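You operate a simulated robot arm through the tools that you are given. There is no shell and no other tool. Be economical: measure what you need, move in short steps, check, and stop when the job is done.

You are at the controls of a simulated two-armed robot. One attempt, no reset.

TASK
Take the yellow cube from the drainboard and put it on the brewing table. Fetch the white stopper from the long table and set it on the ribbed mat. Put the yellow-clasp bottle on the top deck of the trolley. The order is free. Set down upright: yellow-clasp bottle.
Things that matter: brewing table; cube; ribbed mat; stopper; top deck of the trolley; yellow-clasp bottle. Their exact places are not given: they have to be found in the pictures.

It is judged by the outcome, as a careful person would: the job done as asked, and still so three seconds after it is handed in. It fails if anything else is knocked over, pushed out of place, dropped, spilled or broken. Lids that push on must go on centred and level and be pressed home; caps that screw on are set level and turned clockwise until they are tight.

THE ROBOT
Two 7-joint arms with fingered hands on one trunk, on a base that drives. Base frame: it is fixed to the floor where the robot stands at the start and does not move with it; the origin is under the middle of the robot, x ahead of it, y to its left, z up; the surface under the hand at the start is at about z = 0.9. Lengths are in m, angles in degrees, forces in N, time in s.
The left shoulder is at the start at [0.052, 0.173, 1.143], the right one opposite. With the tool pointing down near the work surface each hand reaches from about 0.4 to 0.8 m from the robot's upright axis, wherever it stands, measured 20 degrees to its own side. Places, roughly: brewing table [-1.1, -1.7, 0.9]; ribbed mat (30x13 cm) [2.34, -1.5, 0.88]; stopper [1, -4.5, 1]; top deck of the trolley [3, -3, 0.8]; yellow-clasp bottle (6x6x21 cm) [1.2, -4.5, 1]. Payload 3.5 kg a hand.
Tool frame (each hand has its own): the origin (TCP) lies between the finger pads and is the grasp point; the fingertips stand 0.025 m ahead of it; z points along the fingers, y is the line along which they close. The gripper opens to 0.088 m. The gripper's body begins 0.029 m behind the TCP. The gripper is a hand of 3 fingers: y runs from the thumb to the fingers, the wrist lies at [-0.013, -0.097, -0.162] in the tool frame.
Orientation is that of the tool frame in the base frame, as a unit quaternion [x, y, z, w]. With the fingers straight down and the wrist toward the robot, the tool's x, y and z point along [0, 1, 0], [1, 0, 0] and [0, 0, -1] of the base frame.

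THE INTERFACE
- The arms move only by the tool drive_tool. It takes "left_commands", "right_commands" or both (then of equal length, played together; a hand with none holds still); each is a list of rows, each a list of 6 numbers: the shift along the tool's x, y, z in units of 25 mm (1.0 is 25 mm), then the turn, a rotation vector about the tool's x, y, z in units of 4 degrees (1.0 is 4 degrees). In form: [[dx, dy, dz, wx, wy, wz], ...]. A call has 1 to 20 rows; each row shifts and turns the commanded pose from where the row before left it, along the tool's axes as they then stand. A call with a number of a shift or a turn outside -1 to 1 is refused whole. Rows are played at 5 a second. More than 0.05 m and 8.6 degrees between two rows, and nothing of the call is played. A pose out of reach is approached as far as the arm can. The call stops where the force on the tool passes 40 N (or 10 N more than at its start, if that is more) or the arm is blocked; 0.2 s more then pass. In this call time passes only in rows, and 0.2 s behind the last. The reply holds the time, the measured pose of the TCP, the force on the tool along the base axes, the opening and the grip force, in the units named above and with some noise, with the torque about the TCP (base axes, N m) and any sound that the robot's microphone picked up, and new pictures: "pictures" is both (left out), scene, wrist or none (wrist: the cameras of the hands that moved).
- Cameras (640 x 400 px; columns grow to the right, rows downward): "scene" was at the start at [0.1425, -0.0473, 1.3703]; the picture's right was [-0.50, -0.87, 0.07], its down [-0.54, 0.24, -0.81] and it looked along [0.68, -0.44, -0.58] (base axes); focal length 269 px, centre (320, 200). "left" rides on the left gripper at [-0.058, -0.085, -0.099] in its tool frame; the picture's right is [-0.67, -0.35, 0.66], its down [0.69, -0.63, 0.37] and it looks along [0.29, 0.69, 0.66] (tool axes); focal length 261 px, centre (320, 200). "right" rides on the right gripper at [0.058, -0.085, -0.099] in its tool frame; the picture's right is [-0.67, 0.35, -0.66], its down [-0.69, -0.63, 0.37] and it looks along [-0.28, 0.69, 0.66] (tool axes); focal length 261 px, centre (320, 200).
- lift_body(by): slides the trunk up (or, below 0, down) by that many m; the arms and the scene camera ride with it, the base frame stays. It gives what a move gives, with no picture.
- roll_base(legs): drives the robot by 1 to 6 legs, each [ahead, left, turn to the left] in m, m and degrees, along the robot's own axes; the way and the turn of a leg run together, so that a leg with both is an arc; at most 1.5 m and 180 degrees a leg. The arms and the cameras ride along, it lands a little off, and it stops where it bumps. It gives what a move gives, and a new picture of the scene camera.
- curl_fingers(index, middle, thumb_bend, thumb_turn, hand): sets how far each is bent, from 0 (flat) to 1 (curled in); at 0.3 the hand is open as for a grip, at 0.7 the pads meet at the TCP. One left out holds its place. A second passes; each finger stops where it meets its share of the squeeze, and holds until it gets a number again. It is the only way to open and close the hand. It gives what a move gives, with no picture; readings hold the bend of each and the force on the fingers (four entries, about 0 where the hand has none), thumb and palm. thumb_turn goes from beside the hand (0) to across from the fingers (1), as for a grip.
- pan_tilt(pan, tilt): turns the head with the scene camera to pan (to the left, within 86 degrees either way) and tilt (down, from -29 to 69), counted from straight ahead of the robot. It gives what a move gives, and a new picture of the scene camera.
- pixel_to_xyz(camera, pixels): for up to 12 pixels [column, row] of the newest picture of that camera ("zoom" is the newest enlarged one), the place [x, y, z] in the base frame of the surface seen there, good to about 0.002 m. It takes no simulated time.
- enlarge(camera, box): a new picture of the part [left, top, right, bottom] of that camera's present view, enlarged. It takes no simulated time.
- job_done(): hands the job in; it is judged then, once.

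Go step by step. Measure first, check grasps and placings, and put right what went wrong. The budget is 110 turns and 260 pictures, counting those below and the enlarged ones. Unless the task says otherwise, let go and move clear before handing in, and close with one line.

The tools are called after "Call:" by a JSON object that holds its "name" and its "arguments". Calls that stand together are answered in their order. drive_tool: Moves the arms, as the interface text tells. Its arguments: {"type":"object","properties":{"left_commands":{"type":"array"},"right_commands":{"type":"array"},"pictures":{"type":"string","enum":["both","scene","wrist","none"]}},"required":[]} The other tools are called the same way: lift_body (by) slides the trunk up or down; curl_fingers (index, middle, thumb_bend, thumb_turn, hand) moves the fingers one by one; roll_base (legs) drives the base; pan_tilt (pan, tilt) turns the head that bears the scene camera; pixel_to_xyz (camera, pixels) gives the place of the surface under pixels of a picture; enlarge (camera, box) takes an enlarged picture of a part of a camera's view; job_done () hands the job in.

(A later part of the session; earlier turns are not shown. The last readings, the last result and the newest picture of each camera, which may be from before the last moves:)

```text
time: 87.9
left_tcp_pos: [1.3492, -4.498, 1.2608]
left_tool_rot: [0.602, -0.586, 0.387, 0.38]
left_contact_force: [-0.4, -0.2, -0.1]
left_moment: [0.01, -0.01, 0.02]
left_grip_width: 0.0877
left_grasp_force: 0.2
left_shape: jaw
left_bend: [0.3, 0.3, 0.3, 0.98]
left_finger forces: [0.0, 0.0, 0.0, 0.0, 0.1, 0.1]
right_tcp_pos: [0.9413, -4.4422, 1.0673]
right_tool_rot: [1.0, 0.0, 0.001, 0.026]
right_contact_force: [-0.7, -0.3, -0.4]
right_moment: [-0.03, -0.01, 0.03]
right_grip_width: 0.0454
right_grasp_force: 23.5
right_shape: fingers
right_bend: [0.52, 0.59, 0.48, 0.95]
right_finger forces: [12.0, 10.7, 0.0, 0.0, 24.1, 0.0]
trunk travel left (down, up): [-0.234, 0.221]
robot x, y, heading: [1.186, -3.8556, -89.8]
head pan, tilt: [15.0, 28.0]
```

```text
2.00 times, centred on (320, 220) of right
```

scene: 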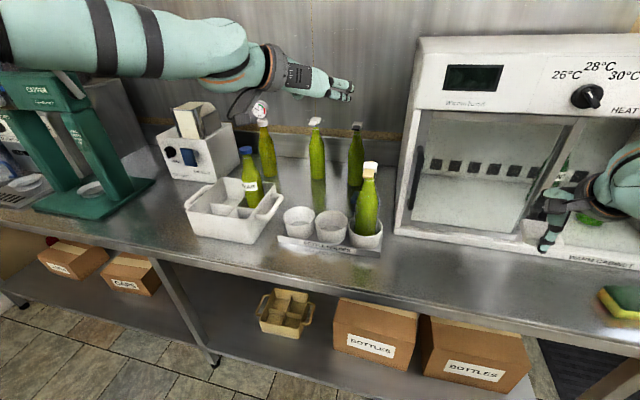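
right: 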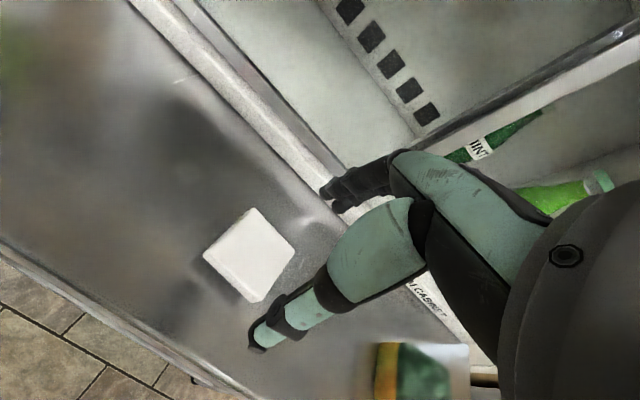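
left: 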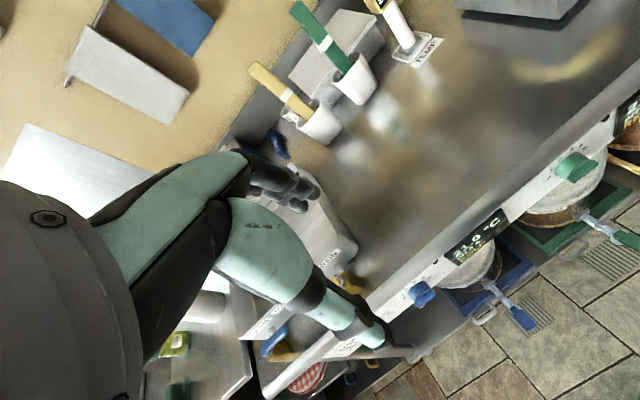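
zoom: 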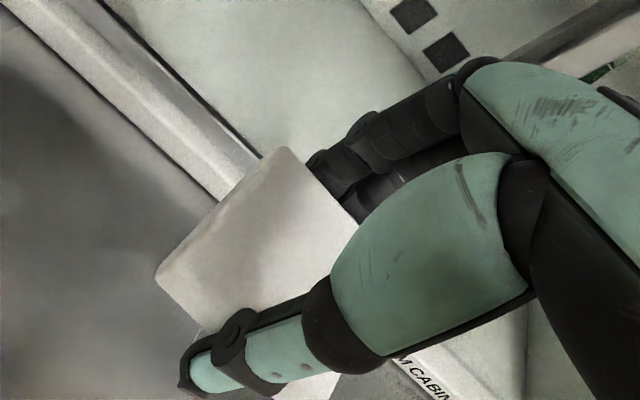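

The stopper is held and nothing moved. I back off and shift right so the left hand lines up with the bottle in x, before lowering it.

Call:
{"name": "roll_base", "arguments": {"legs": [[-0.28, 0, 0], [0, -0.108, 0]]}}

Call:
{"name": "drive_tool", "arguments": {"left_commands": [[-0.9, 0, 0.44, 0, 0, 0], [-0.9, 0, 0.44, 0, 0, 0], [-0.9, 0, 0.44, 0, 0, 0], [-0.9, 0, 0.44, 0, 0, 0], [-0.9, 0, 0.44, 0, 0, 0], [-0.9, 0, 0.44, 0, 0, 0], [-0.9, 0, 0.44, 0, 0, 0], [-0.9, 0, 0.44, 0, 0, 0]], "right_commands": [[0, -0.8, -0.7, -0.5, 0, 0], [0, -0.8, -0.7, -0.5, 0, 0], [0, -0.8, -0.7, 0, 0, 0], [0, -0.8, 0, 0, 0, 0], [0, -0.8, 0, 0, 0, 0], [0, 0, 0, 0, 0, 0], [0, 0, 0, 0, 0, 0], [0, 0, 0, 0, 0, 0]]}}

```text
time: 90.7
left_tcp_pos: [1.2414, -4.2169, 1.2596]
left_tool_rot: [0.603, -0.585, 0.388, 0.379]
left_contact_force: [-0.3, 0.0, -0.4]
left_moment: [0.02, 0.0, 0.02]
left_grip_width: 0.0877
left_grasp_force: 0.0
left_shape: jaw
left_bend: [0.3, 0.3, 0.3, 0.98]
left_finger forces: [0.0, 0.1, 0.0, 0.0, 0.1, 0.1]
right_tcp_pos: [0.835, -4.1637, 1.0674]
right_tool_rot: [1.0, 0.002, 0.001, 0.027]
right_contact_force: [-0.9, -0.6, -0.3]
right_moment: [-0.01, -0.01, 0.01]
right_grip_width: 0.0451
right_grasp_force: 23.3
right_shape: fingers
right_bend: [0.52, 0.59, 0.48, 0.95]
right_finger forces: [12.0, 10.7, 0.0, 0.1, 24.1, 0.0]
trunk travel left (down, up): [-0.234, 0.221]
robot x, y, heading: [1.0779, -3.5775, -89.9]
head pan, tilt: [15.0, 28.0]
```

scene: 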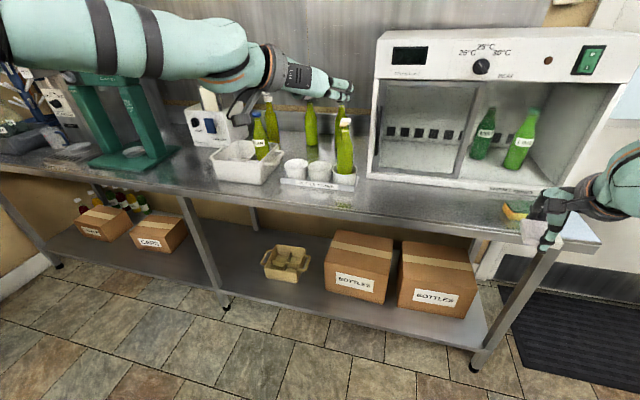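

```text
time: 92.5
left_tcp_pos: [1.2415, -4.2248, 1.0594]
left_tool_rot: [0.603, -0.586, 0.387, 0.378]
left_contact_force: [-0.1, 0.4, 0.3]
left_moment: [0.0, -0.02, -0.02]
left_grip_width: 0.0877
left_grasp_force: 0.0
left_shape: jaw
left_bend: [0.3, 0.3, 0.3, 0.98]
left_finger forces: [0.0, 0.1, 0.0, 0.1, 0.1, 0.0]
right_tcp_pos: [0.8337, -4.061, 1.1089]
right_tool_rot: [0.998, 0.002, 0.001, 0.062]
right_contact_force: [0.1, 0.1, 0.4]
right_moment: [-0.03, -0.02, 0.0]
right_grip_width: 0.045
right_grasp_force: 23.0
right_shape: fingers
right_bend: [0.52, 0.59, 0.48, 0.95]
right_finger forces: [12.0, 10.6, 0.0, 0.0, 24.2, 0.0]
trunk travel left (down, up): [-0.234, 0.221]
robot x, y, heading: [1.0811, -3.5763, -89.7]
head pan, tilt: [15.0, 28.0]
```

scene: 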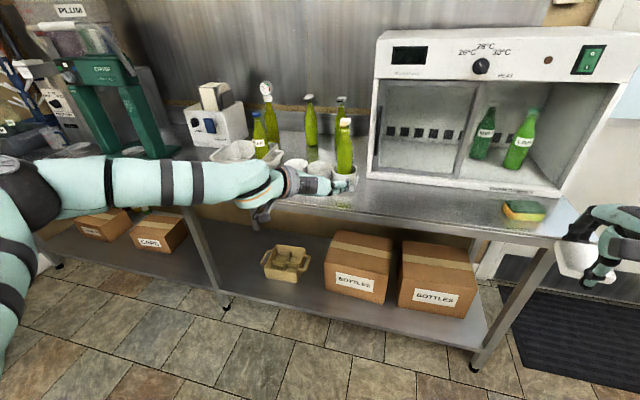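
right: 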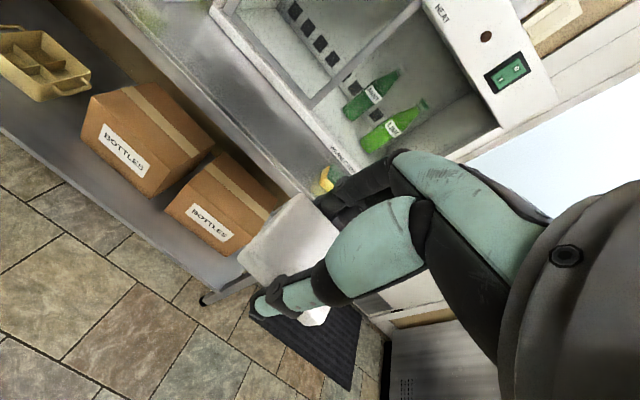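
left: 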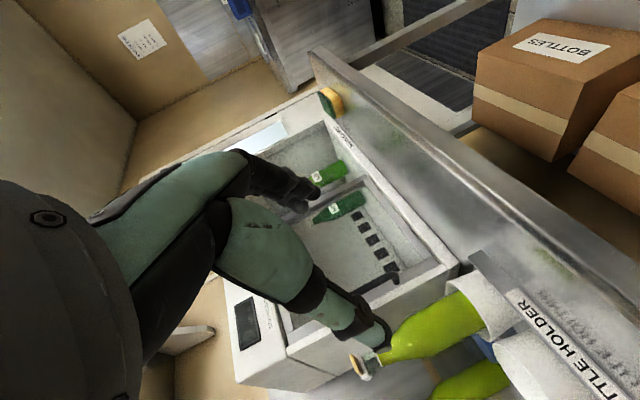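

Left hand is level in y with the bottle at x 1.2415. I lower it to about z 1.0 and check alignment from the wrist view.

Call:
{"name": "drive_tool", "arguments": {"left_commands": [[-0.91, 0, 0.41, 0, 0, 0], [-0.91, 0, 0.41, 0, 0, 0], [-0.2, 0, 0.1, 0, 0, 0]], "right_commands": [[0, 0, 0, 1, 0, 0], [0, 0, 0, 0.8, 0, 0], [0, 0, 0, 0, 0, 0]], "pictures": "none"}}

Call:
{"name": "roll_base", "arguments": {"legs": [[0.17, 0, 0]]}}

Call:
{"name": "pixel_to_xyz", "arguments": {"camera": "scene", "pixels": [[345, 150], [340, 150]]}}

```text
time: 93.3
left_tcp_pos: [1.2499, -4.2482, 1.0317]
left_tool_rot: [0.604, -0.587, 0.385, 0.377]
left_contact_force: [-0.5, -0.1, 0.3]
left_moment: [-0.01, 0.0, -0.01]
left_grip_width: 0.0877
left_grasp_force: 0.0
left_shape: jaw
left_bend: [0.3, 0.3, 0.3, 0.98]
left_finger forces: [0.1, 0.0, 0.0, 0.1, 0.0, 0.0]
left hand out of reach, approached as far as the arm can: row 1, 2, 3
right_tcp_pos: [0.8337, -4.0605, 1.1078]
right_tool_rot: [1.0, 0.003, 0.001, -0.001]
right_contact_force: [0.0, -0.8, -0.2]
right_moment: [0.02, 0.02, 0.02]
right_grip_width: 0.0451
right_grasp_force: 23.4
right_shape: fingers
right_bend: [0.52, 0.59, 0.48, 0.95]
right_finger forces: [11.9, 10.5, 0.1, 0.1, 24.0, 0.0]
trunk travel left (down, up): [-0.234, 0.221]
robot x, y, heading: [1.0754, -3.5783, -89.4]
head pan, tilt: [15.0, 28.0]
```

```text
time: 94.8
left_tcp_pos: [1.2503, -4.4163, 1.0336]
left_tool_rot: [0.603, -0.587, 0.386, 0.377]
left_contact_force: [-0.1, -0.2, -0.1]
left_moment: [0.02, -0.02, -0.01]
left_grip_width: 0.0876
left_grasp_force: 0.0
left_shape: jaw
left_bend: [0.3, 0.3, 0.3, 0.98]
left_finger forces: [0.0, 0.1, 0.0, 0.1, 0.1, 0.1]
right_tcp_pos: [0.8341, -4.2284, 1.1087]
right_tool_rot: [1.0, 0.002, 0.001, 0.0]
right_contact_force: [-0.2, 0.8, -0.2]
right_moment: [-0.02, 0.0, 0.02]
right_grip_width: 0.045
right_grasp_force: 22.9
right_shape: fingers
right_bend: [0.52, 0.59, 0.48, 0.95]
right_finger forces: [11.9, 10.5, 0.0, 0.0, 24.1, 0.0]
trunk travel left (down, up): [-0.234, 0.221]
robot x, y, heading: [1.0796, -3.7446, -90.0]
head pan, tilt: [15.0, 28.0]
```

scene: 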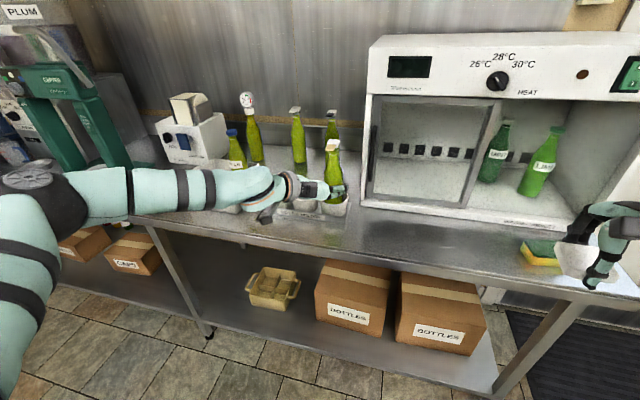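

```text
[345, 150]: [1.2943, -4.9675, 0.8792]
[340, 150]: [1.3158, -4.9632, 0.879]
```

The left hand is 0.115 m short of the bottle, pointing at it. Before the last advance I check the forearm against the PEAR bottle and tray.

Call:
{"name": "pixel_to_xyz", "arguments": {"camera": "scene", "pixels": [[130, 175], [190, 170], [250, 172], [235, 135], [237, 155], [225, 208], [262, 218], [333, 145], [331, 165], [100, 180], [290, 180]]}}

Call:
{"name": "enlarge", "arguments": {"camera": "left", "box": [0, 0, 640, 400]}}

```text
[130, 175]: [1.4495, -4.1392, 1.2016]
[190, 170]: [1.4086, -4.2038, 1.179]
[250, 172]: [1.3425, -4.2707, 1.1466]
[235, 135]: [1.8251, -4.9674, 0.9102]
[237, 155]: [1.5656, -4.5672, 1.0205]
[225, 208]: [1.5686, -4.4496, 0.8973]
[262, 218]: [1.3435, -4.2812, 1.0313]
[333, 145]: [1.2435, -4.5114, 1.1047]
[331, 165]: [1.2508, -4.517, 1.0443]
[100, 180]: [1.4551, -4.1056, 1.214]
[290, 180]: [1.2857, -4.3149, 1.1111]
```

```text
1.00 times, centred on (320, 200) of left (not enlarged: the box is as wide or as high as the picture)
```

zoom: 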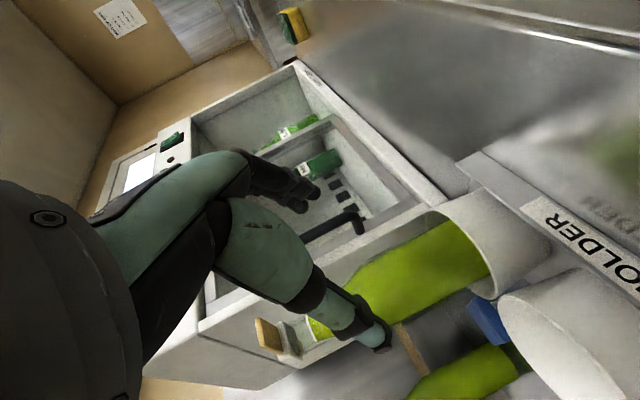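

The forearm is clear. I advance 0.08 m with a 6 mm shift right, then check again.

Call:
{"name": "roll_base", "arguments": {"legs": [[0.08, -0.007, 0]]}}

Call:
{"name": "enlarge", "arguments": {"camera": "scene", "box": [240, 120, 400, 220]}}

Call:
{"name": "enlarge", "arguments": {"camera": "left", "box": [0, 0, 640, 400]}}

```text
time: 95.8
left_tcp_pos: [1.2438, -4.4945, 1.0329]
left_tool_rot: [0.603, -0.588, 0.384, 0.378]
left_contact_force: [0.5, -0.8, 0.0]
left_moment: [-0.03, -0.02, -0.02]
left_grip_width: 0.0876
left_grasp_force: 0.0
left_shape: jaw
left_bend: [0.3, 0.3, 0.3, 0.98]
left_finger forces: [0.0, 0.1, 0.0, 0.1, 0.0, 0.0]
right_tcp_pos: [0.828, -4.3073, 1.1109]
right_tool_rot: [1.0, 0.003, 0.001, 0.0]
right_contact_force: [-0.6, 0.1, 0.3]
right_moment: [0.05, 0.0, -0.01]
right_grip_width: 0.0453
right_grasp_force: 23.2
right_shape: fingers
right_bend: [0.52, 0.59, 0.48, 0.95]
right_finger forces: [11.8, 10.6, 0.1, 0.1, 24.1, 0.0]
trunk travel left (down, up): [-0.234, 0.221]
robot x, y, heading: [1.0738, -3.8269, -89.6]
head pan, tilt: [15.0, 28.0]
```

scene: 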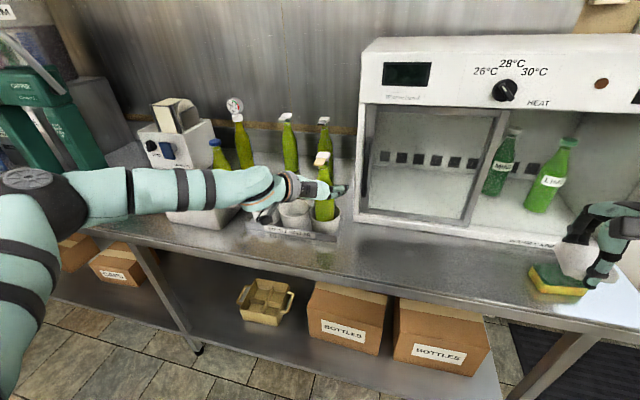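

```text
4.00 times, centred on (320, 170) of scene
```

zoom: 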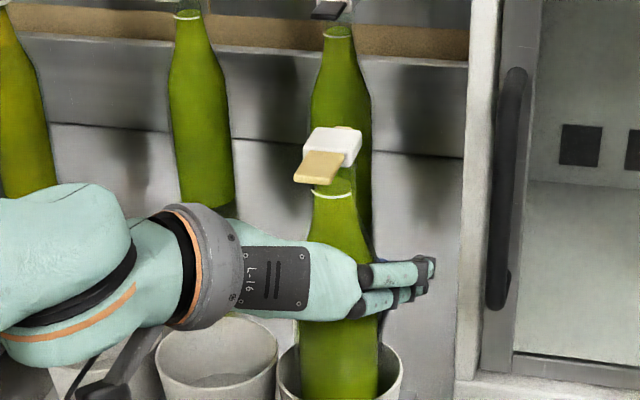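

```text
1.00 times, centred on (320, 200) of left (not enlarged: the box is as wide or as high as the picture)
```

zoom: 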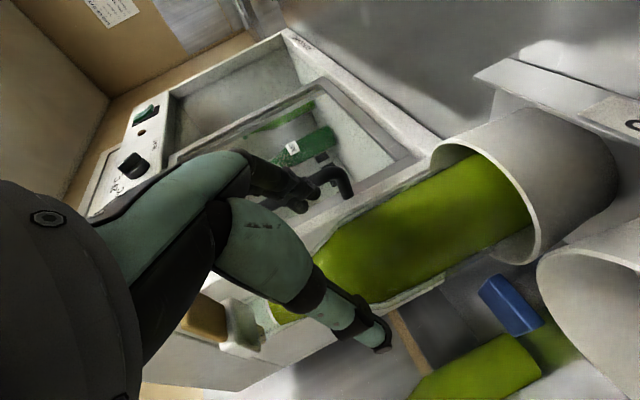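

Thumb and fingers straddle the bottle, and the palm is still ~4 cm short. I advance 0.028 m and close.

Call:
{"name": "roll_base", "arguments": {"legs": [[0.028, 0, 0]]}}

Call:
{"name": "curl_fingers", "arguments": {"hand": "left", "index": 0.75, "middle": 0.75, "thumb_bend": 0.75}}

Call:
{"name": "enlarge", "arguments": {"camera": "scene", "box": [240, 120, 400, 220]}}

Call:
{"name": "enlarge", "arguments": {"camera": "left", "box": [0, 0, 640, 400]}}

```text
time: 96.6
left_tcp_pos: [1.2441, -4.5219, 1.0351]
left_tool_rot: [0.603, -0.587, 0.386, 0.379]
left_contact_force: [-0.6, -0.2, 0.1]
left_moment: [-0.02, 0.0, 0.02]
left_grip_width: 0.0879
left_grasp_force: 0.1
left_shape: jaw
left_bend: [0.3, 0.3, 0.3, 0.98]
left_finger forces: [0.0, 0.1, 0.0, 0.0, 0.0, 0.1]
right_tcp_pos: [0.8272, -4.3318, 1.1107]
right_tool_rot: [1.0, 0.003, 0.0, 0.0]
right_contact_force: [-0.7, 0.0, 0.3]
right_moment: [-0.04, 0.01, 0.01]
right_grip_width: 0.0449
right_grasp_force: 23.7
right_shape: fingers
right_bend: [0.52, 0.59, 0.48, 0.95]
right_finger forces: [11.9, 10.6, 0.0, 0.0, 24.1, 0.0]
trunk travel left (down, up): [-0.234, 0.221]
robot x, y, heading: [1.0708, -3.8571, -90.1]
head pan, tilt: [15.0, 28.0]
```

scene: 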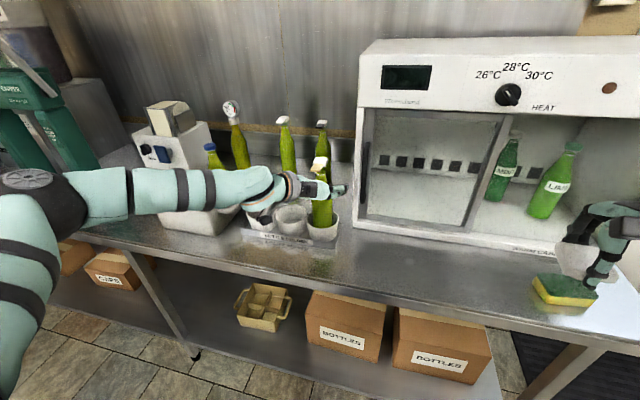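

```text
time: 97.6
left_tcp_pos: [1.2431, -4.5237, 1.033]
left_tool_rot: [0.604, -0.587, 0.385, 0.377]
left_contact_force: [1.8, -2.1, 4.6]
left_moment: [-0.04, -0.08, -0.01]
left_grip_width: 0.0416
left_grasp_force: 25.2
left_shape: fingers
left_bend: [0.49, 0.62, 0.54, 0.97]
left_finger forces: [13.7, 10.3, 0.0, 0.0, 27.3, 0.1]
right_tcp_pos: [0.828, -4.3357, 1.1096]
right_tool_rot: [1.0, 0.002, 0.001, -0.001]
right_contact_force: [0.6, -0.5, -0.5]
right_moment: [-0.01, 0.03, -0.03]
right_grip_width: 0.0451
right_grasp_force: 23.9
right_shape: fingers
right_bend: [0.52, 0.59, 0.48, 0.95]
right_finger forces: [11.9, 10.5, 0.0, 0.0, 24.0, 0.0]
trunk travel left (down, up): [-0.234, 0.221]
robot x, y, heading: [1.0719, -3.8534, -89.5]
head pan, tilt: [15.0, 28.0]
```

```text
4.00 times, centred on (320, 170) of scene
```

zoom: 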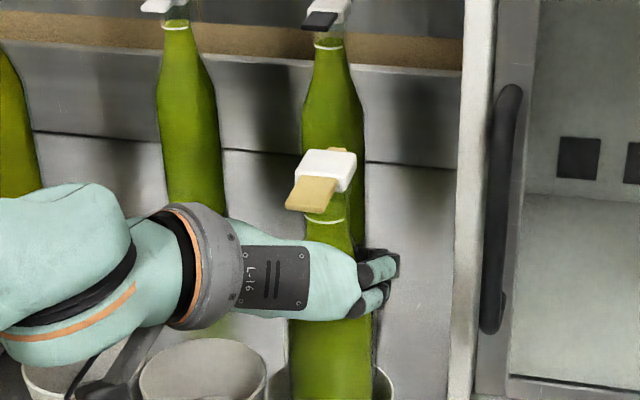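

```text
1.00 times, centred on (320, 200) of left (not enlarged: the box is as wide or as high as the picture)
```

zoom: 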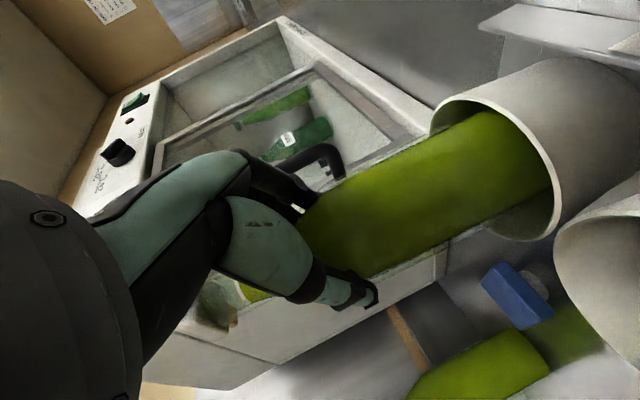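

The bottle is gripped with 25 N, width 42 mm. I lift with the trunk in two steps.

Call:
{"name": "lift_body", "arguments": {"by": 0.03}}

Call:
{"name": "lift_body", "arguments": {"by": 0.07}}

Call:
{"name": "pan_tilt", "arguments": {"pan": 15, "tilt": 33}}

```text
time: 98.4
left_tcp_pos: [1.2446, -4.5249, 1.0612]
left_tool_rot: [0.604, -0.588, 0.384, 0.377]
left_contact_force: [1.4, 0.1, -5.5]
left_moment: [0.06, -0.03, 0.02]
left_grip_width: 0.0388
left_grasp_force: 18.8
left_shape: fingers
left_bend: [0.49, 0.63, 0.57, 0.94]
left_finger forces: [11.0, 7.1, 0.0, 0.1, 20.2, 0.0]
right_tcp_pos: [0.8286, -4.3372, 1.1377]
right_tool_rot: [1.0, 0.003, 0.0, 0.0]
right_contact_force: [0.6, -0.5, -0.2]
right_moment: [-0.01, -0.01, 0.01]
right_grip_width: 0.0451
right_grasp_force: 23.2
right_shape: fingers
right_bend: [0.52, 0.59, 0.48, 0.95]
right_finger forces: [12.0, 10.6, 0.1, 0.0, 24.2, 0.0]
trunk travel left (down, up): [-0.264, 0.191]
robot x, y, heading: [1.0758, -3.8542, -89.8]
head pan, tilt: [15.0, 28.0]
```

```text
time: 99.5
left_tcp_pos: [1.2432, -4.5255, 1.1329]
left_tool_rot: [0.604, -0.588, 0.384, 0.376]
left_contact_force: [-0.6, 1.1, -5.6]
left_moment: [0.01, 0.0, 0.0]
left_grip_width: 0.0387
left_grasp_force: 18.4
left_shape: fingers
left_bend: [0.49, 0.64, 0.57, 0.94]
left_finger forces: [11.3, 6.7, 0.1, 0.1, 19.5, 0.0]
right_tcp_pos: [0.8278, -4.3371, 1.2079]
right_tool_rot: [1.0, 0.003, 0.001, -0.002]
right_contact_force: [-0.1, 0.9, -0.2]
right_moment: [0.01, -0.02, 0.01]
right_grip_width: 0.0449
right_grasp_force: 23.2
right_shape: fingers
right_bend: [0.52, 0.59, 0.48, 0.95]
right_finger forces: [11.9, 10.4, 0.0, 0.1, 24.2, 0.0]
trunk travel left (down, up): [-0.334, 0.121]
robot x, y, heading: [1.0739, -3.8535, -89.9]
head pan, tilt: [15.0, 28.0]
```

```text
time: 100.1
left_tcp_pos: [1.2437, -4.526, 1.1322]
left_tool_rot: [0.603, -0.588, 0.385, 0.377]
left_contact_force: [0.6, -0.6, -6.8]
left_moment: [0.02, 0.01, -0.01]
left_grip_width: 0.0388
left_grasp_force: 18.2
left_shape: fingers
left_bend: [0.49, 0.64, 0.57, 0.94]
left_finger forces: [11.3, 6.8, 0.0, 0.0, 19.4, 0.1]
right_tcp_pos: [0.8272, -4.3378, 1.2098]
right_tool_rot: [1.0, 0.003, 0.001, -0.001]
right_contact_force: [0.1, -0.1, -1.5]
right_moment: [-0.02, 0.0, 0.0]
right_grip_width: 0.0451
right_grasp_force: 23.5
right_shape: fingers
right_bend: [0.52, 0.59, 0.48, 0.95]
right_finger forces: [11.8, 10.4, 0.0, 0.0, 24.1, 0.0]
trunk travel left (down, up): [-0.334, 0.121]
robot x, y, heading: [1.0726, -3.8536, -89.7]
head pan, tilt: [15.0, 33.0]
```

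scene: 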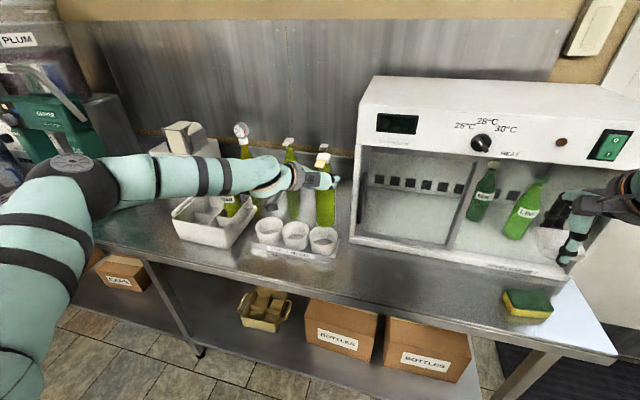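

The bottle (≈0.6 kg) is out of the cup. I re-squeeze and back away.

Call:
{"name": "curl_fingers", "arguments": {"hand": "left", "index": 0.85, "middle": 0.85, "thumb_bend": 0.85}}

Call:
{"name": "roll_base", "arguments": {"legs": [[-0.5, 0, 0]]}}

Call:
{"name": "enlarge", "arguments": {"camera": "scene", "box": [200, 80, 440, 230]}}

```text
time: 101.1
left_tcp_pos: [1.2444, -4.5253, 1.1311]
left_tool_rot: [0.603, -0.588, 0.384, 0.378]
left_contact_force: [0.2, -0.8, -0.8]
left_moment: [-0.03, -0.02, 0.0]
left_grip_width: 0.0001
left_grasp_force: 2.8
left_shape: fingers
left_bend: [0.74, 0.85, 0.79, 0.97]
left_finger forces: [0.1, 5.1, 0.0, 0.1, 0.3, 0.3]
right_tcp_pos: [0.8282, -4.3369, 1.2085]
right_tool_rot: [1.0, 0.003, 0.0, 0.0]
right_contact_force: [-0.6, 0.6, -0.2]
right_moment: [0.02, 0.02, 0.0]
right_grip_width: 0.0453
right_grasp_force: 22.7
right_shape: fingers
right_bend: [0.52, 0.59, 0.48, 0.95]
right_finger forces: [11.8, 10.3, 0.1, 0.1, 24.1, 0.0]
trunk travel left (down, up): [-0.334, 0.121]
robot x, y, heading: [1.071, -3.8487, -89.8]
head pan, tilt: [15.0, 33.0]
```

```text
time: 104.0
left_tcp_pos: [1.2419, -4.0291, 1.1311]
left_tool_rot: [0.605, -0.587, 0.384, 0.376]
left_contact_force: [0.1, -0.8, 0.0]
left_moment: [-0.02, 0.01, 0.04]
left_grip_width: 0.0004
left_grasp_force: 3.6
left_shape: fingers
left_bend: [0.74, 0.85, 0.79, 0.97]
left_finger forces: [0.6, 4.5, 0.0, 0.1, 0.8, 0.3]
right_tcp_pos: [0.8258, -3.8414, 1.2085]
right_tool_rot: [1.0, 0.002, 0.001, -0.002]
right_contact_force: [-0.5, 0.3, -0.5]
right_moment: [0.01, 0.02, -0.01]
right_grip_width: 0.0453
right_grasp_force: 22.8
right_shape: fingers
right_bend: [0.52, 0.59, 0.48, 0.95]
right_finger forces: [12.0, 10.4, 0.0, 0.1, 24.2, 0.1]
trunk travel left (down, up): [-0.334, 0.121]
robot x, y, heading: [1.0696, -3.3568, -89.9]
head pan, tilt: [15.0, 33.0]
```

scene: 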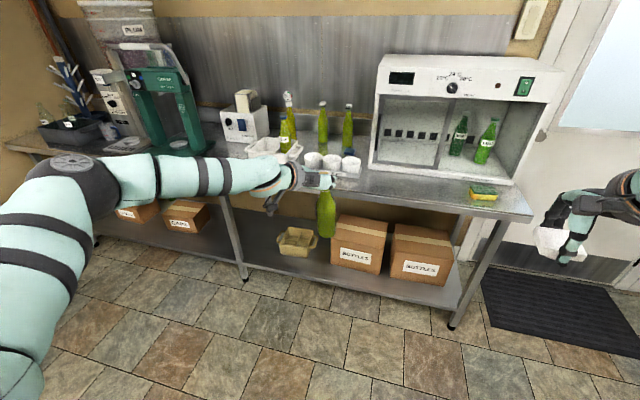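

```text
2.67 times, centred on (320, 155) of scene
```

zoom: 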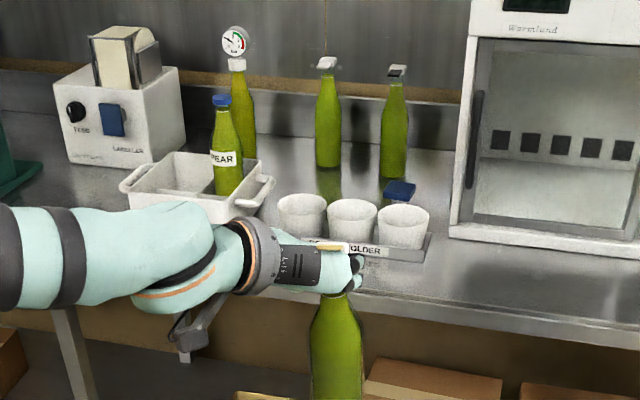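

The bottle slid down in the grip: it now hangs by its neck under the clasp, with the fingers closed around it. I look closely before doing anything else.

Call:
{"name": "enlarge", "arguments": {"camera": "scene", "box": [272, 150, 384, 250]}}

Call:
{"name": "enlarge", "arguments": {"camera": "left", "box": [160, 100, 480, 400]}}

Call:
{"name": "pixel_to_xyz", "arguments": {"camera": "scene", "pixels": [[323, 172], [326, 195], [326, 215], [327, 233], [318, 182], [330, 180], [320, 171]]}}

```text
4.00 times, centred on (328, 200) of scene
```

zoom: 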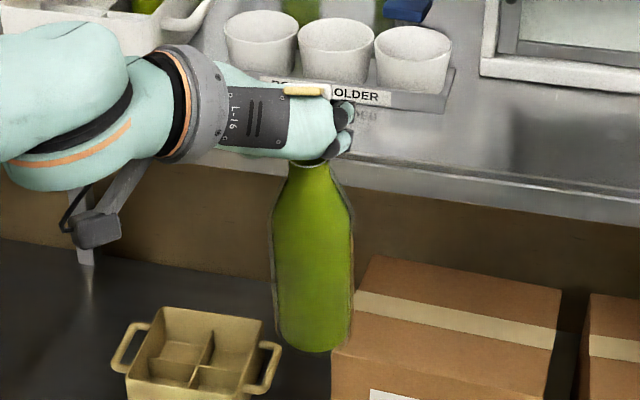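

```text
1.33 times, centred on (320, 250) of left
```

zoom: 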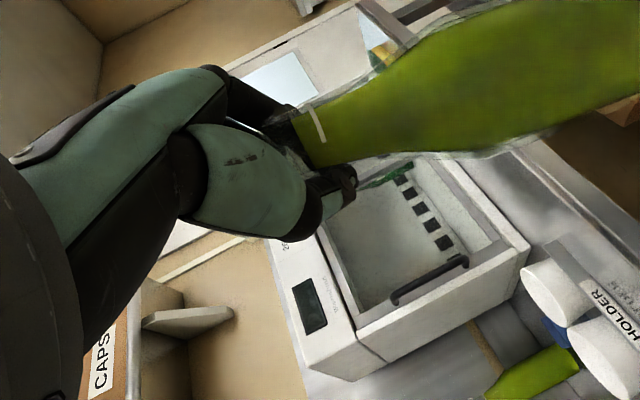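

```text
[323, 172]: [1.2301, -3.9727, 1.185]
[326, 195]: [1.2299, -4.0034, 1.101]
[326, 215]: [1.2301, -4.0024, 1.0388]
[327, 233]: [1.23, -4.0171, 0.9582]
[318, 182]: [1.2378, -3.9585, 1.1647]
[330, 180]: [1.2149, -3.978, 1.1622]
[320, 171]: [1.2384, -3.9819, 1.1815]
```

The bottle hangs upright by its neck, caged by thumb and fingers, bottom near z 0.96. That holds, so I go straight to the trolley; I look left to find it.

Call:
{"name": "roll_base", "arguments": {"legs": [[-0.1, 0, 20]]}}

Call:
{"name": "pan_tilt", "arguments": {"pan": 70, "tilt": 25}}

```text
time: 105.5
left_tcp_pos: [1.4443, -3.8322, 1.1304]
left_tool_rot: [0.697, -0.473, 0.444, 0.305]
left_contact_force: [0.7, -0.4, 0.0]
left_moment: [-0.01, 0.0, 0.01]
left_grip_width: 0.0
left_grasp_force: 3.9
left_shape: fingers
left_bend: [0.74, 0.85, 0.79, 0.97]
left_finger forces: [0.5, 5.0, 0.0, 0.0, 1.3, 0.2]
right_tcp_pos: [0.9891, -3.7963, 1.2077]
right_tool_rot: [0.984, 0.177, 0.0, -0.002]
right_contact_force: [0.0, 0.1, -0.3]
right_moment: [0.0, 0.02, -0.02]
right_grip_width: 0.0449
right_grasp_force: 23.4
right_shape: fingers
right_bend: [0.52, 0.59, 0.48, 0.95]
right_finger forces: [11.9, 10.4, 0.0, 0.0, 24.2, 0.0]
trunk travel left (down, up): [-0.334, 0.121]
robot x, y, heading: [1.0533, -3.2591, -69.8]
head pan, tilt: [15.0, 33.0]
```

scene: 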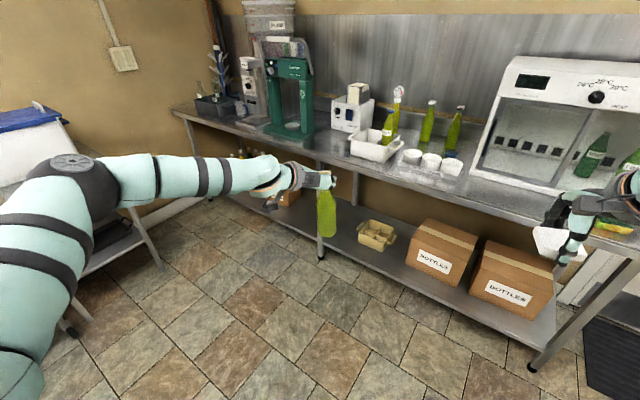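

```text
time: 106.8
left_tcp_pos: [1.443, -3.8306, 1.1309]
left_tool_rot: [0.697, -0.474, 0.444, 0.304]
left_contact_force: [0.4, -0.3, 0.5]
left_moment: [0.02, -0.04, -0.02]
left_grip_width: 0.0001
left_grasp_force: 3.2
left_shape: fingers
left_bend: [0.74, 0.85, 0.79, 0.97]
left_finger forces: [0.6, 5.2, 0.0, 0.1, 1.2, 0.1]
right_tcp_pos: [0.9883, -3.7964, 1.2086]
right_tool_rot: [0.984, 0.177, 0.001, -0.002]
right_contact_force: [-0.5, 0.7, -0.3]
right_moment: [-0.04, -0.02, 0.01]
right_grip_width: 0.0452
right_grasp_force: 23.0
right_shape: fingers
right_bend: [0.52, 0.59, 0.48, 0.95]
right_finger forces: [11.8, 10.4, 0.0, 0.0, 24.2, 0.0]
trunk travel left (down, up): [-0.334, 0.121]
robot x, y, heading: [1.051, -3.2604, -69.5]
head pan, tilt: [70.0, 25.0]
```

scene: 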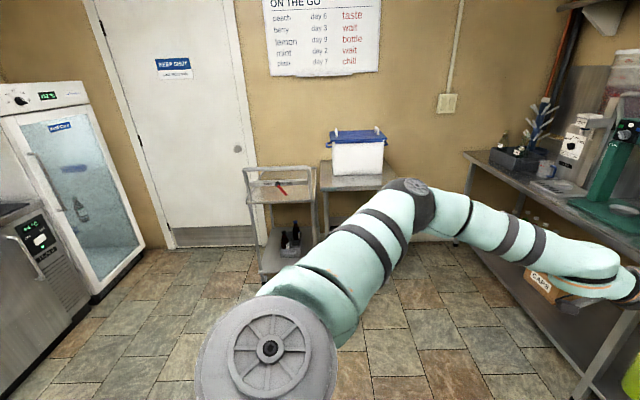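

The trolley stands at (280,190) with an open-framed top deck. I enlarge it and measure.

Call:
{"name": "enlarge", "arguments": {"camera": "scene", "box": [220, 130, 380, 290]}}

Call:
{"name": "pixel_to_xyz", "arguments": {"camera": "scene", "pixels": [[256, 200], [305, 196], [270, 184], [300, 184], [280, 193], [262, 193], [245, 168], [312, 166], [290, 240], [350, 180], [282, 188], [310, 275]]}}

```text
2.50 times, centred on (300, 210) of scene
```

zoom: 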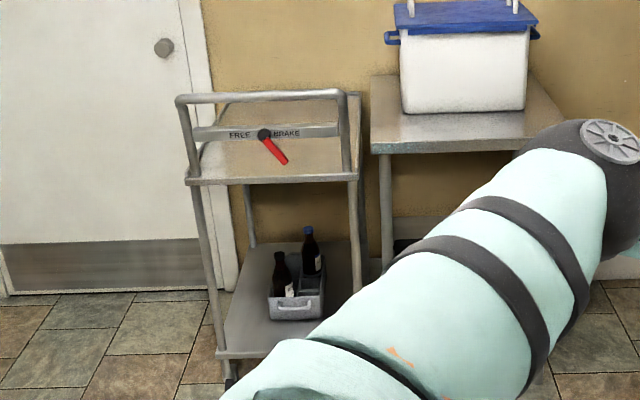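

```text
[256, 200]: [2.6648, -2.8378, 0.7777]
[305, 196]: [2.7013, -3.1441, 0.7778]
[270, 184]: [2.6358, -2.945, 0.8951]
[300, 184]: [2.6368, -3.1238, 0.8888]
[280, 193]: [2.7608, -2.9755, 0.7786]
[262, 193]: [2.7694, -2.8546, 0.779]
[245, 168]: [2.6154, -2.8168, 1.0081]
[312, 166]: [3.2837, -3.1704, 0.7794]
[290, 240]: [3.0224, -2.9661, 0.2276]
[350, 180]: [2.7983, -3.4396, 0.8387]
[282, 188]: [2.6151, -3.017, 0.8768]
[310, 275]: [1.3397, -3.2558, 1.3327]
```

The top deck is at z 0.778, x 2.65–3.28, y -3.17 to -2.83, with a handle at the near end; the long +y side is open. I look further left to check the room on that side.

Call:
{"name": "pixel_to_xyz", "arguments": {"camera": "scene", "pixels": [[40, 240], [65, 330], [95, 295], [140, 265], [10, 120], [60, 90], [20, 215], [5, 330], [180, 300]]}}

Call:
{"name": "roll_base", "arguments": {"legs": [[0, 0, 40]]}}

```text
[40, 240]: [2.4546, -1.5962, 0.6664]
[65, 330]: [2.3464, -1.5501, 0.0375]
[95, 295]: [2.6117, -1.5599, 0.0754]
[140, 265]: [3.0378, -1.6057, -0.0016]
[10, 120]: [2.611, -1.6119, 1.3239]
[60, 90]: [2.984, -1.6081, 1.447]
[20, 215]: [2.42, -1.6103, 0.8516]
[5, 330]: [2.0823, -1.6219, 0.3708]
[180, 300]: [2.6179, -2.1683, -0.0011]
```

```text
time: 109.0
left_tcp_pos: [1.7195, -3.4469, 1.1308]
left_tool_rot: [0.817, -0.207, 0.522, 0.135]
left_contact_force: [-0.5, 0.1, 1.2]
left_moment: [0.05, 0.0, -0.03]
left_grip_width: 0.0
left_grasp_force: 4.1
left_shape: fingers
left_bend: [0.74, 0.85, 0.79, 0.97]
left_finger forces: [0.5, 5.5, 0.0, 0.0, 1.4, 0.2]
right_tcp_pos: [1.3481, -3.7131, 1.2091]
right_tool_rot: [0.865, 0.502, 0.0, -0.002]
right_contact_force: [-1.1, 0.1, -0.1]
right_moment: [0.01, 0.0, -0.01]
right_grip_width: 0.0447
right_grasp_force: 23.5
right_shape: fingers
right_bend: [0.52, 0.59, 0.48, 0.95]
right_finger forces: [11.9, 10.5, 0.0, 0.1, 23.9, 0.1]
trunk travel left (down, up): [-0.334, 0.121]
robot x, y, heading: [1.0535, -3.258, -29.9]
head pan, tilt: [70.0, 25.0]
```

scene: 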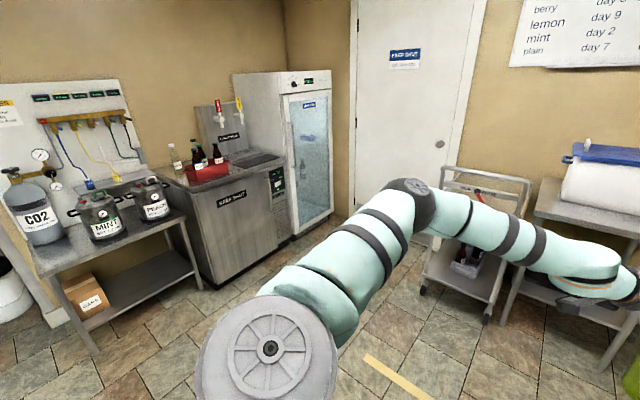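

The lane between the counter front (y≈-1.6) and the trolley (y≈-2.83) is 1.2 m wide. I face -y again, go back to y≈-2.15, and slide toward the trolley's open side.

Call:
{"name": "roll_base", "arguments": {"legs": [[0, 0, -60], [-1.08, 0.6, 0]]}}

Call:
{"name": "pan_tilt", "arguments": {"pan": 45, "tilt": 28}}

```text
time: 118.0
left_tcp_pos: [1.8275, -2.8499, 1.1318]
left_tool_rot: [0.603, -0.589, 0.383, 0.378]
left_contact_force: [-0.5, -0.8, 0.9]
left_moment: [0.02, -0.03, 0.0]
left_grip_width: 0.0
left_grasp_force: 3.3
left_shape: fingers
left_bend: [0.74, 0.85, 0.79, 0.97]
left_finger forces: [0.6, 5.3, 0.0, 0.0, 1.2, 0.3]
right_tcp_pos: [1.4122, -2.6588, 1.2072]
right_tool_rot: [1.0, -0.001, 0.001, -0.002]
right_contact_force: [-0.2, -0.4, 0.2]
right_moment: [0.01, -0.02, -0.01]
right_grip_width: 0.0448
right_grasp_force: 22.9
right_shape: fingers
right_bend: [0.53, 0.59, 0.48, 0.95]
right_finger forces: [11.7, 10.4, 0.0, 0.0, 23.4, 0.1]
trunk travel left (down, up): [-0.334, 0.121]
robot x, y, heading: [1.6619, -2.177, -89.7]
head pan, tilt: [70.0, 25.0]
```

scene: 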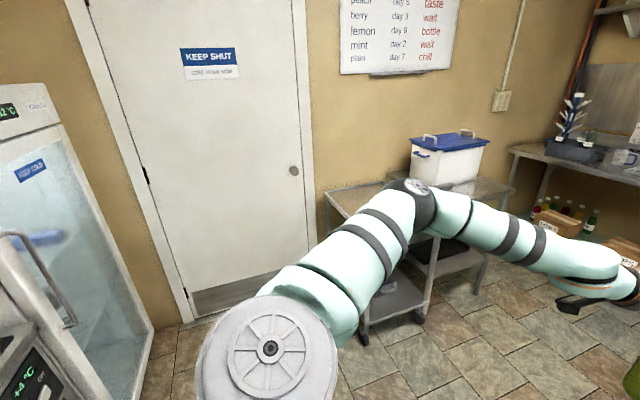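

```text
time: 118.9
left_tcp_pos: [1.8269, -2.8487, 1.132]
left_tool_rot: [0.602, -0.59, 0.383, 0.378]
left_contact_force: [0.4, -0.8, -0.3]
left_moment: [0.01, 0.0, -0.01]
left_grip_width: 0.0001
left_grasp_force: 4.0
left_shape: fingers
left_bend: [0.74, 0.85, 0.79, 0.97]
left_finger forces: [0.7, 5.4, 0.0, 0.1, 1.2, 0.2]
right_tcp_pos: [1.4125, -2.6578, 1.2089]
right_tool_rot: [1.0, 0.0, 0.001, -0.001]
right_contact_force: [-0.1, -0.5, -0.5]
right_moment: [0.02, -0.01, 0.0]
right_grip_width: 0.0448
right_grasp_force: 23.1
right_shape: fingers
right_bend: [0.53, 0.59, 0.48, 0.95]
right_finger forces: [11.7, 10.3, 0.0, 0.0, 23.4, 0.0]
trunk travel left (down, up): [-0.334, 0.121]
robot x, y, heading: [1.6597, -2.1785, -90.1]
head pan, tilt: [45.0, 28.0]
```

scene: 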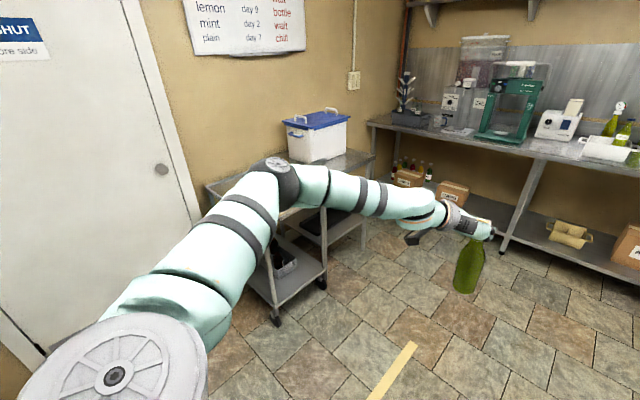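

The bottle hangs steady. I check the elbow's place and the bottle's lowest point before sliding left.

Call:
{"name": "pixel_to_xyz", "arguments": {"camera": "scene", "pixels": [[282, 165], [300, 200], [110, 375], [466, 288], [468, 265], [205, 190], [245, 205], [484, 225], [190, 320]]}}

Call:
{"name": "enlarge", "arguments": {"camera": "scene", "box": [400, 190, 528, 300]}}

```text
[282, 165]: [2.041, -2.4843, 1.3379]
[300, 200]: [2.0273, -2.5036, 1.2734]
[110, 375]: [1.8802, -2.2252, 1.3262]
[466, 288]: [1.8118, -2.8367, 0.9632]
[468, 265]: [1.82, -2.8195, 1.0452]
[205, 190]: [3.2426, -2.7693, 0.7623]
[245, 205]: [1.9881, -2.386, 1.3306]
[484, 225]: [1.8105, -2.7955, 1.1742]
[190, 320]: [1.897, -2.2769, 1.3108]
```

```text
3.64 times, centred on (464, 245) of scene
```

zoom: 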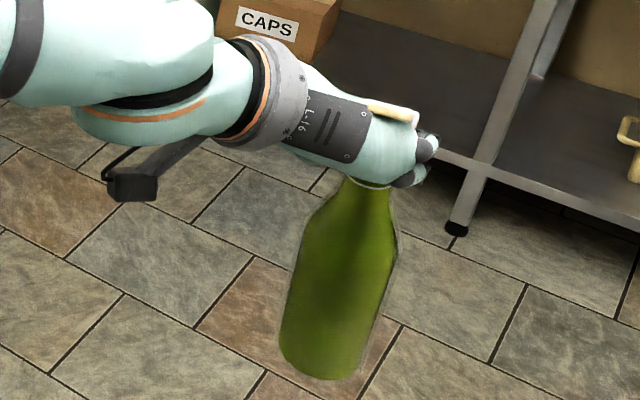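

All clear: elbow is 0.37 m left of the axis, bottle bottom z≈0.962. I back 0.1 m and slide left to x≈2.72.

Call:
{"name": "roll_base", "arguments": {"legs": [[-0.1, 0, 0], [0, 1.05, 0]]}}

Call:
{"name": "pan_tilt", "arguments": {"pan": 0, "tilt": 40}}

```text
time: 125.0
left_tcp_pos: [2.8684, -2.7544, 1.1315]
left_tool_rot: [0.6, -0.591, 0.383, 0.379]
left_contact_force: [0.4, -0.5, -0.4]
left_moment: [0.0, -0.02, 0.02]
left_grip_width: 0.0
left_grasp_force: 4.5
left_shape: fingers
left_bend: [0.74, 0.85, 0.79, 0.96]
left_finger forces: [1.1, 5.7, 0.0, 0.0, 1.6, 0.2]
right_tcp_pos: [2.4556, -2.5595, 1.2076]
right_tool_rot: [1.0, -0.004, 0.002, -0.002]
right_contact_force: [0.0, -0.5, -1.1]
right_moment: [0.02, -0.01, -0.02]
right_grip_width: 0.0448
right_grasp_force: 22.8
right_shape: fingers
right_bend: [0.53, 0.59, 0.48, 0.95]
right_finger forces: [11.8, 10.2, 0.0, 0.1, 23.6, 0.0]
trunk travel left (down, up): [-0.334, 0.121]
robot x, y, heading: [2.7078, -2.0768, -90.3]
head pan, tilt: [45.0, 28.0]
```

scene: 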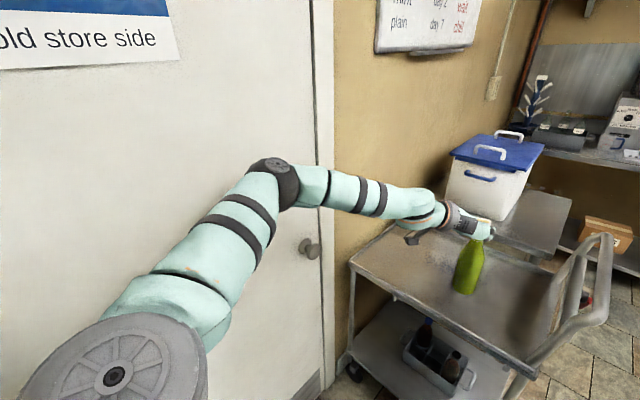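

```text
time: 126.1
left_tcp_pos: [2.8684, -2.7546, 1.1294]
left_tool_rot: [0.601, -0.591, 0.382, 0.379]
left_contact_force: [0.6, -0.9, 0.3]
left_moment: [0.02, 0.03, -0.01]
left_grip_width: 0.0003
left_grasp_force: 4.7
left_shape: fingers
left_bend: [0.74, 0.85, 0.79, 0.96]
left_finger forces: [1.1, 5.8, 0.1, 0.0, 1.7, 0.2]
right_tcp_pos: [2.4552, -2.5614, 1.2078]
right_tool_rot: [1.0, -0.003, 0.001, -0.002]
right_contact_force: [-0.4, 0.8, -0.3]
right_moment: [0.0, 0.02, 0.0]
right_grip_width: 0.0446
right_grasp_force: 22.4
right_shape: fingers
right_bend: [0.53, 0.59, 0.48, 0.95]
right_finger forces: [11.6, 10.2, 0.0, 0.1, 23.5, 0.0]
trunk travel left (down, up): [-0.334, 0.121]
robot x, y, heading: [2.7034, -2.0789, -90.5]
head pan, tilt: [0.0, 40.0]
```

scene: 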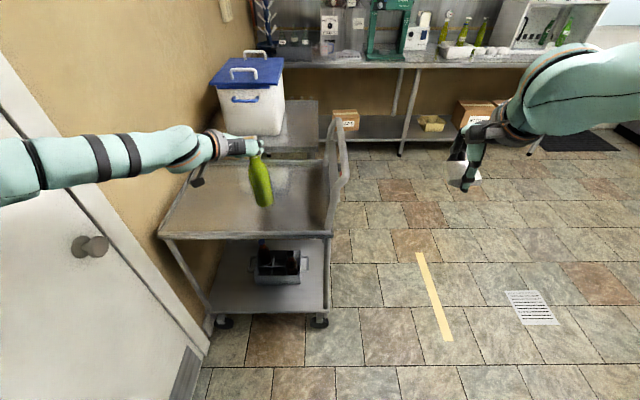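

The deck is free below. I advance 0.24 m so the bottle hangs over the deck's middle.

Call:
{"name": "roll_base", "arguments": {"legs": [[0.24, 0, 0]]}}

Call:
{"name": "pixel_to_xyz", "arguments": {"camera": "scene", "pixels": [[260, 190], [262, 200], [220, 220], [300, 220], [300, 180], [240, 150]]}}

```text
time: 127.9
left_tcp_pos: [2.8656, -2.9923, 1.1327]
left_tool_rot: [0.6, -0.592, 0.382, 0.38]
left_contact_force: [0.7, 1.0, -5.7]
left_moment: [-0.02, -0.02, 0.03]
left_grip_width: 0.0001
left_grasp_force: 4.7
left_shape: fingers
left_bend: [0.74, 0.85, 0.79, 0.96]
left_finger forces: [1.0, 6.1, 0.0, 0.0, 1.4, 0.1]
right_tcp_pos: [2.4541, -2.7992, 1.2094]
right_tool_rot: [1.0, -0.003, 0.0, 0.0]
right_contact_force: [1.0, 0.8, -0.7]
right_moment: [-0.01, 0.0, 0.01]
right_grip_width: 0.0448
right_grasp_force: 22.1
right_shape: fingers
right_bend: [0.53, 0.59, 0.48, 0.95]
right_finger forces: [11.7, 10.3, 0.1, 0.0, 23.5, 0.1]
trunk travel left (down, up): [-0.334, 0.121]
robot x, y, heading: [2.7018, -2.3177, -90.2]
head pan, tilt: [0.0, 40.0]
```

scene: 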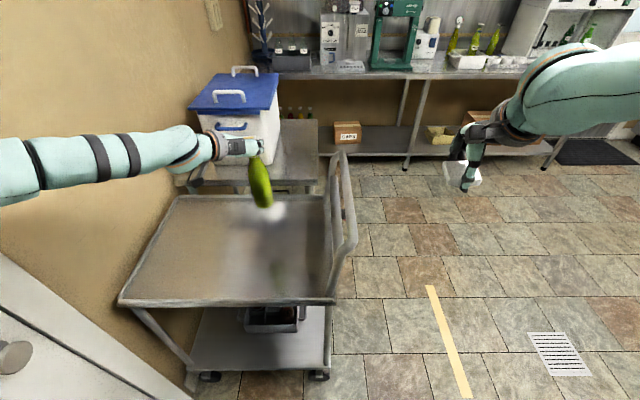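

```text
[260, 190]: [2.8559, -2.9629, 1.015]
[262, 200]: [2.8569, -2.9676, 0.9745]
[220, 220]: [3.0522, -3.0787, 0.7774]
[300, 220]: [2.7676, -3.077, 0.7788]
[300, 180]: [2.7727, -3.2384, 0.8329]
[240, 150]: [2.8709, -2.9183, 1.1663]
```

The bottle is over the deck at about (2.857,-2.99). I lower the trunk 0.15 m first.

Call:
{"name": "lift_body", "arguments": {"by": -0.15}}

Call:
{"name": "pan_tilt", "arguments": {"pan": 10, "tilt": 40}}

```text
time: 129.7
left_tcp_pos: [2.8671, -2.9975, 0.9693]
left_tool_rot: [0.604, -0.598, 0.373, 0.372]
left_contact_force: [1.1, 0.3, 0.8]
left_moment: [-0.02, -0.02, 0.02]
left_grip_width: 0.0
left_grasp_force: 1.8
left_shape: fingers
left_bend: [0.74, 0.85, 0.79, 0.97]
left_finger forces: [0.8, 0.8, 0.0, 0.1, 2.0, 0.0]
right_tcp_pos: [2.4548, -2.7998, 1.06]
right_tool_rot: [1.0, -0.004, 0.001, -0.001]
right_contact_force: [-1.1, 0.0, 0.3]
right_moment: [-0.01, -0.01, 0.05]
right_grip_width: 0.0449
right_grasp_force: 22.7
right_shape: fingers
right_bend: [0.53, 0.59, 0.48, 0.95]
right_finger forces: [11.7, 10.1, 0.0, 0.1, 23.5, 0.0]
trunk travel left (down, up): [-0.184, 0.271]
robot x, y, heading: [2.7062, -2.3231, -90.3]
head pan, tilt: [0.0, 40.0]
```

```text
time: 130.4
left_tcp_pos: [2.8673, -2.9978, 0.9698]
left_tool_rot: [0.604, -0.598, 0.374, 0.372]
left_contact_force: [0.6, -0.6, 1.7]
left_moment: [0.01, -0.04, -0.01]
left_grip_width: 0.0
left_grasp_force: 1.8
left_shape: fingers
left_bend: [0.74, 0.85, 0.79, 0.97]
left_finger forces: [0.7, 0.8, 0.0, 0.0, 2.2, 0.1]
right_tcp_pos: [2.4541, -2.8008, 1.0586]
right_tool_rot: [1.0, -0.004, 0.002, -0.001]
right_contact_force: [-1.1, 0.0, -0.3]
right_moment: [0.0, 0.02, 0.0]
right_grip_width: 0.0445
right_grasp_force: 22.8
right_shape: fingers
right_bend: [0.53, 0.59, 0.48, 0.95]
right_finger forces: [11.7, 10.2, 0.0, 0.1, 23.4, 0.0]
trunk travel left (down, up): [-0.184, 0.271]
robot x, y, heading: [2.7018, -2.3221, -90.5]
head pan, tilt: [10.0, 40.0]
```

scene: 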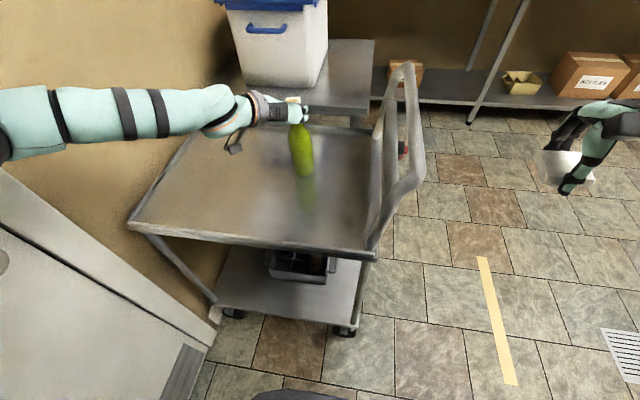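

The finger load vanished, so the bottle's base may be touching the deck. I zoom in.

Call:
{"name": "enlarge", "arguments": {"camera": "scene", "box": [240, 80, 368, 200]}}

Call:
{"name": "pixel_to_xyz", "arguments": {"camera": "scene", "pixels": [[303, 173], [302, 160], [300, 145], [297, 128], [294, 100], [304, 180]]}}

Call:
{"name": "enlarge", "arguments": {"camera": "left", "box": [0, 0, 640, 400]}}

```text
3.33 times, centred on (304, 140) of scene
```

zoom: 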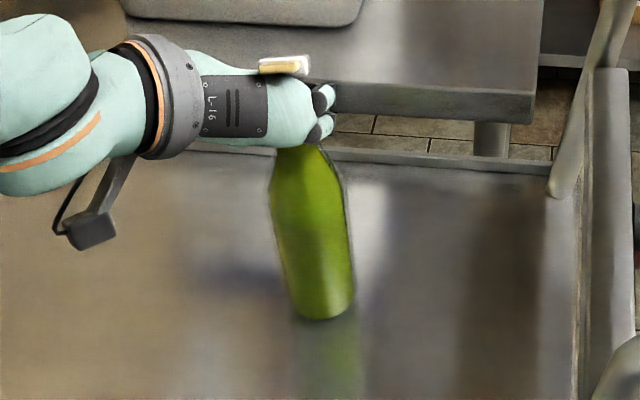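

```text
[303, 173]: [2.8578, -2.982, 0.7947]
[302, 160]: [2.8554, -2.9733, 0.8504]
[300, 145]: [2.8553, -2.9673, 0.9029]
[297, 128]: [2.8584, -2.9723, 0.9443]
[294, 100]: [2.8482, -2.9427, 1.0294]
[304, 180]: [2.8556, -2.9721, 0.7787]
```

```text
1.00 times, centred on (320, 200) of left (not enlarged: the box is as wide or as high as the picture)
```

zoom: 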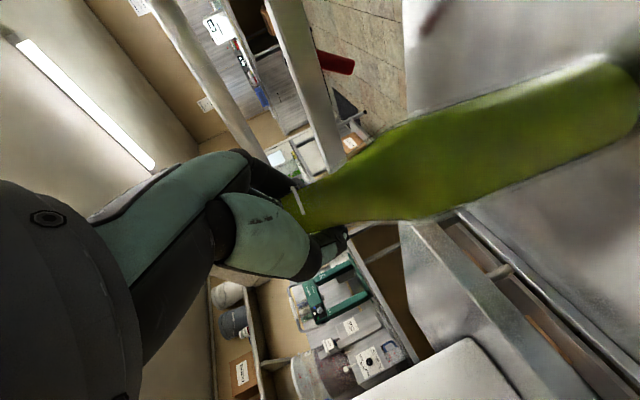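

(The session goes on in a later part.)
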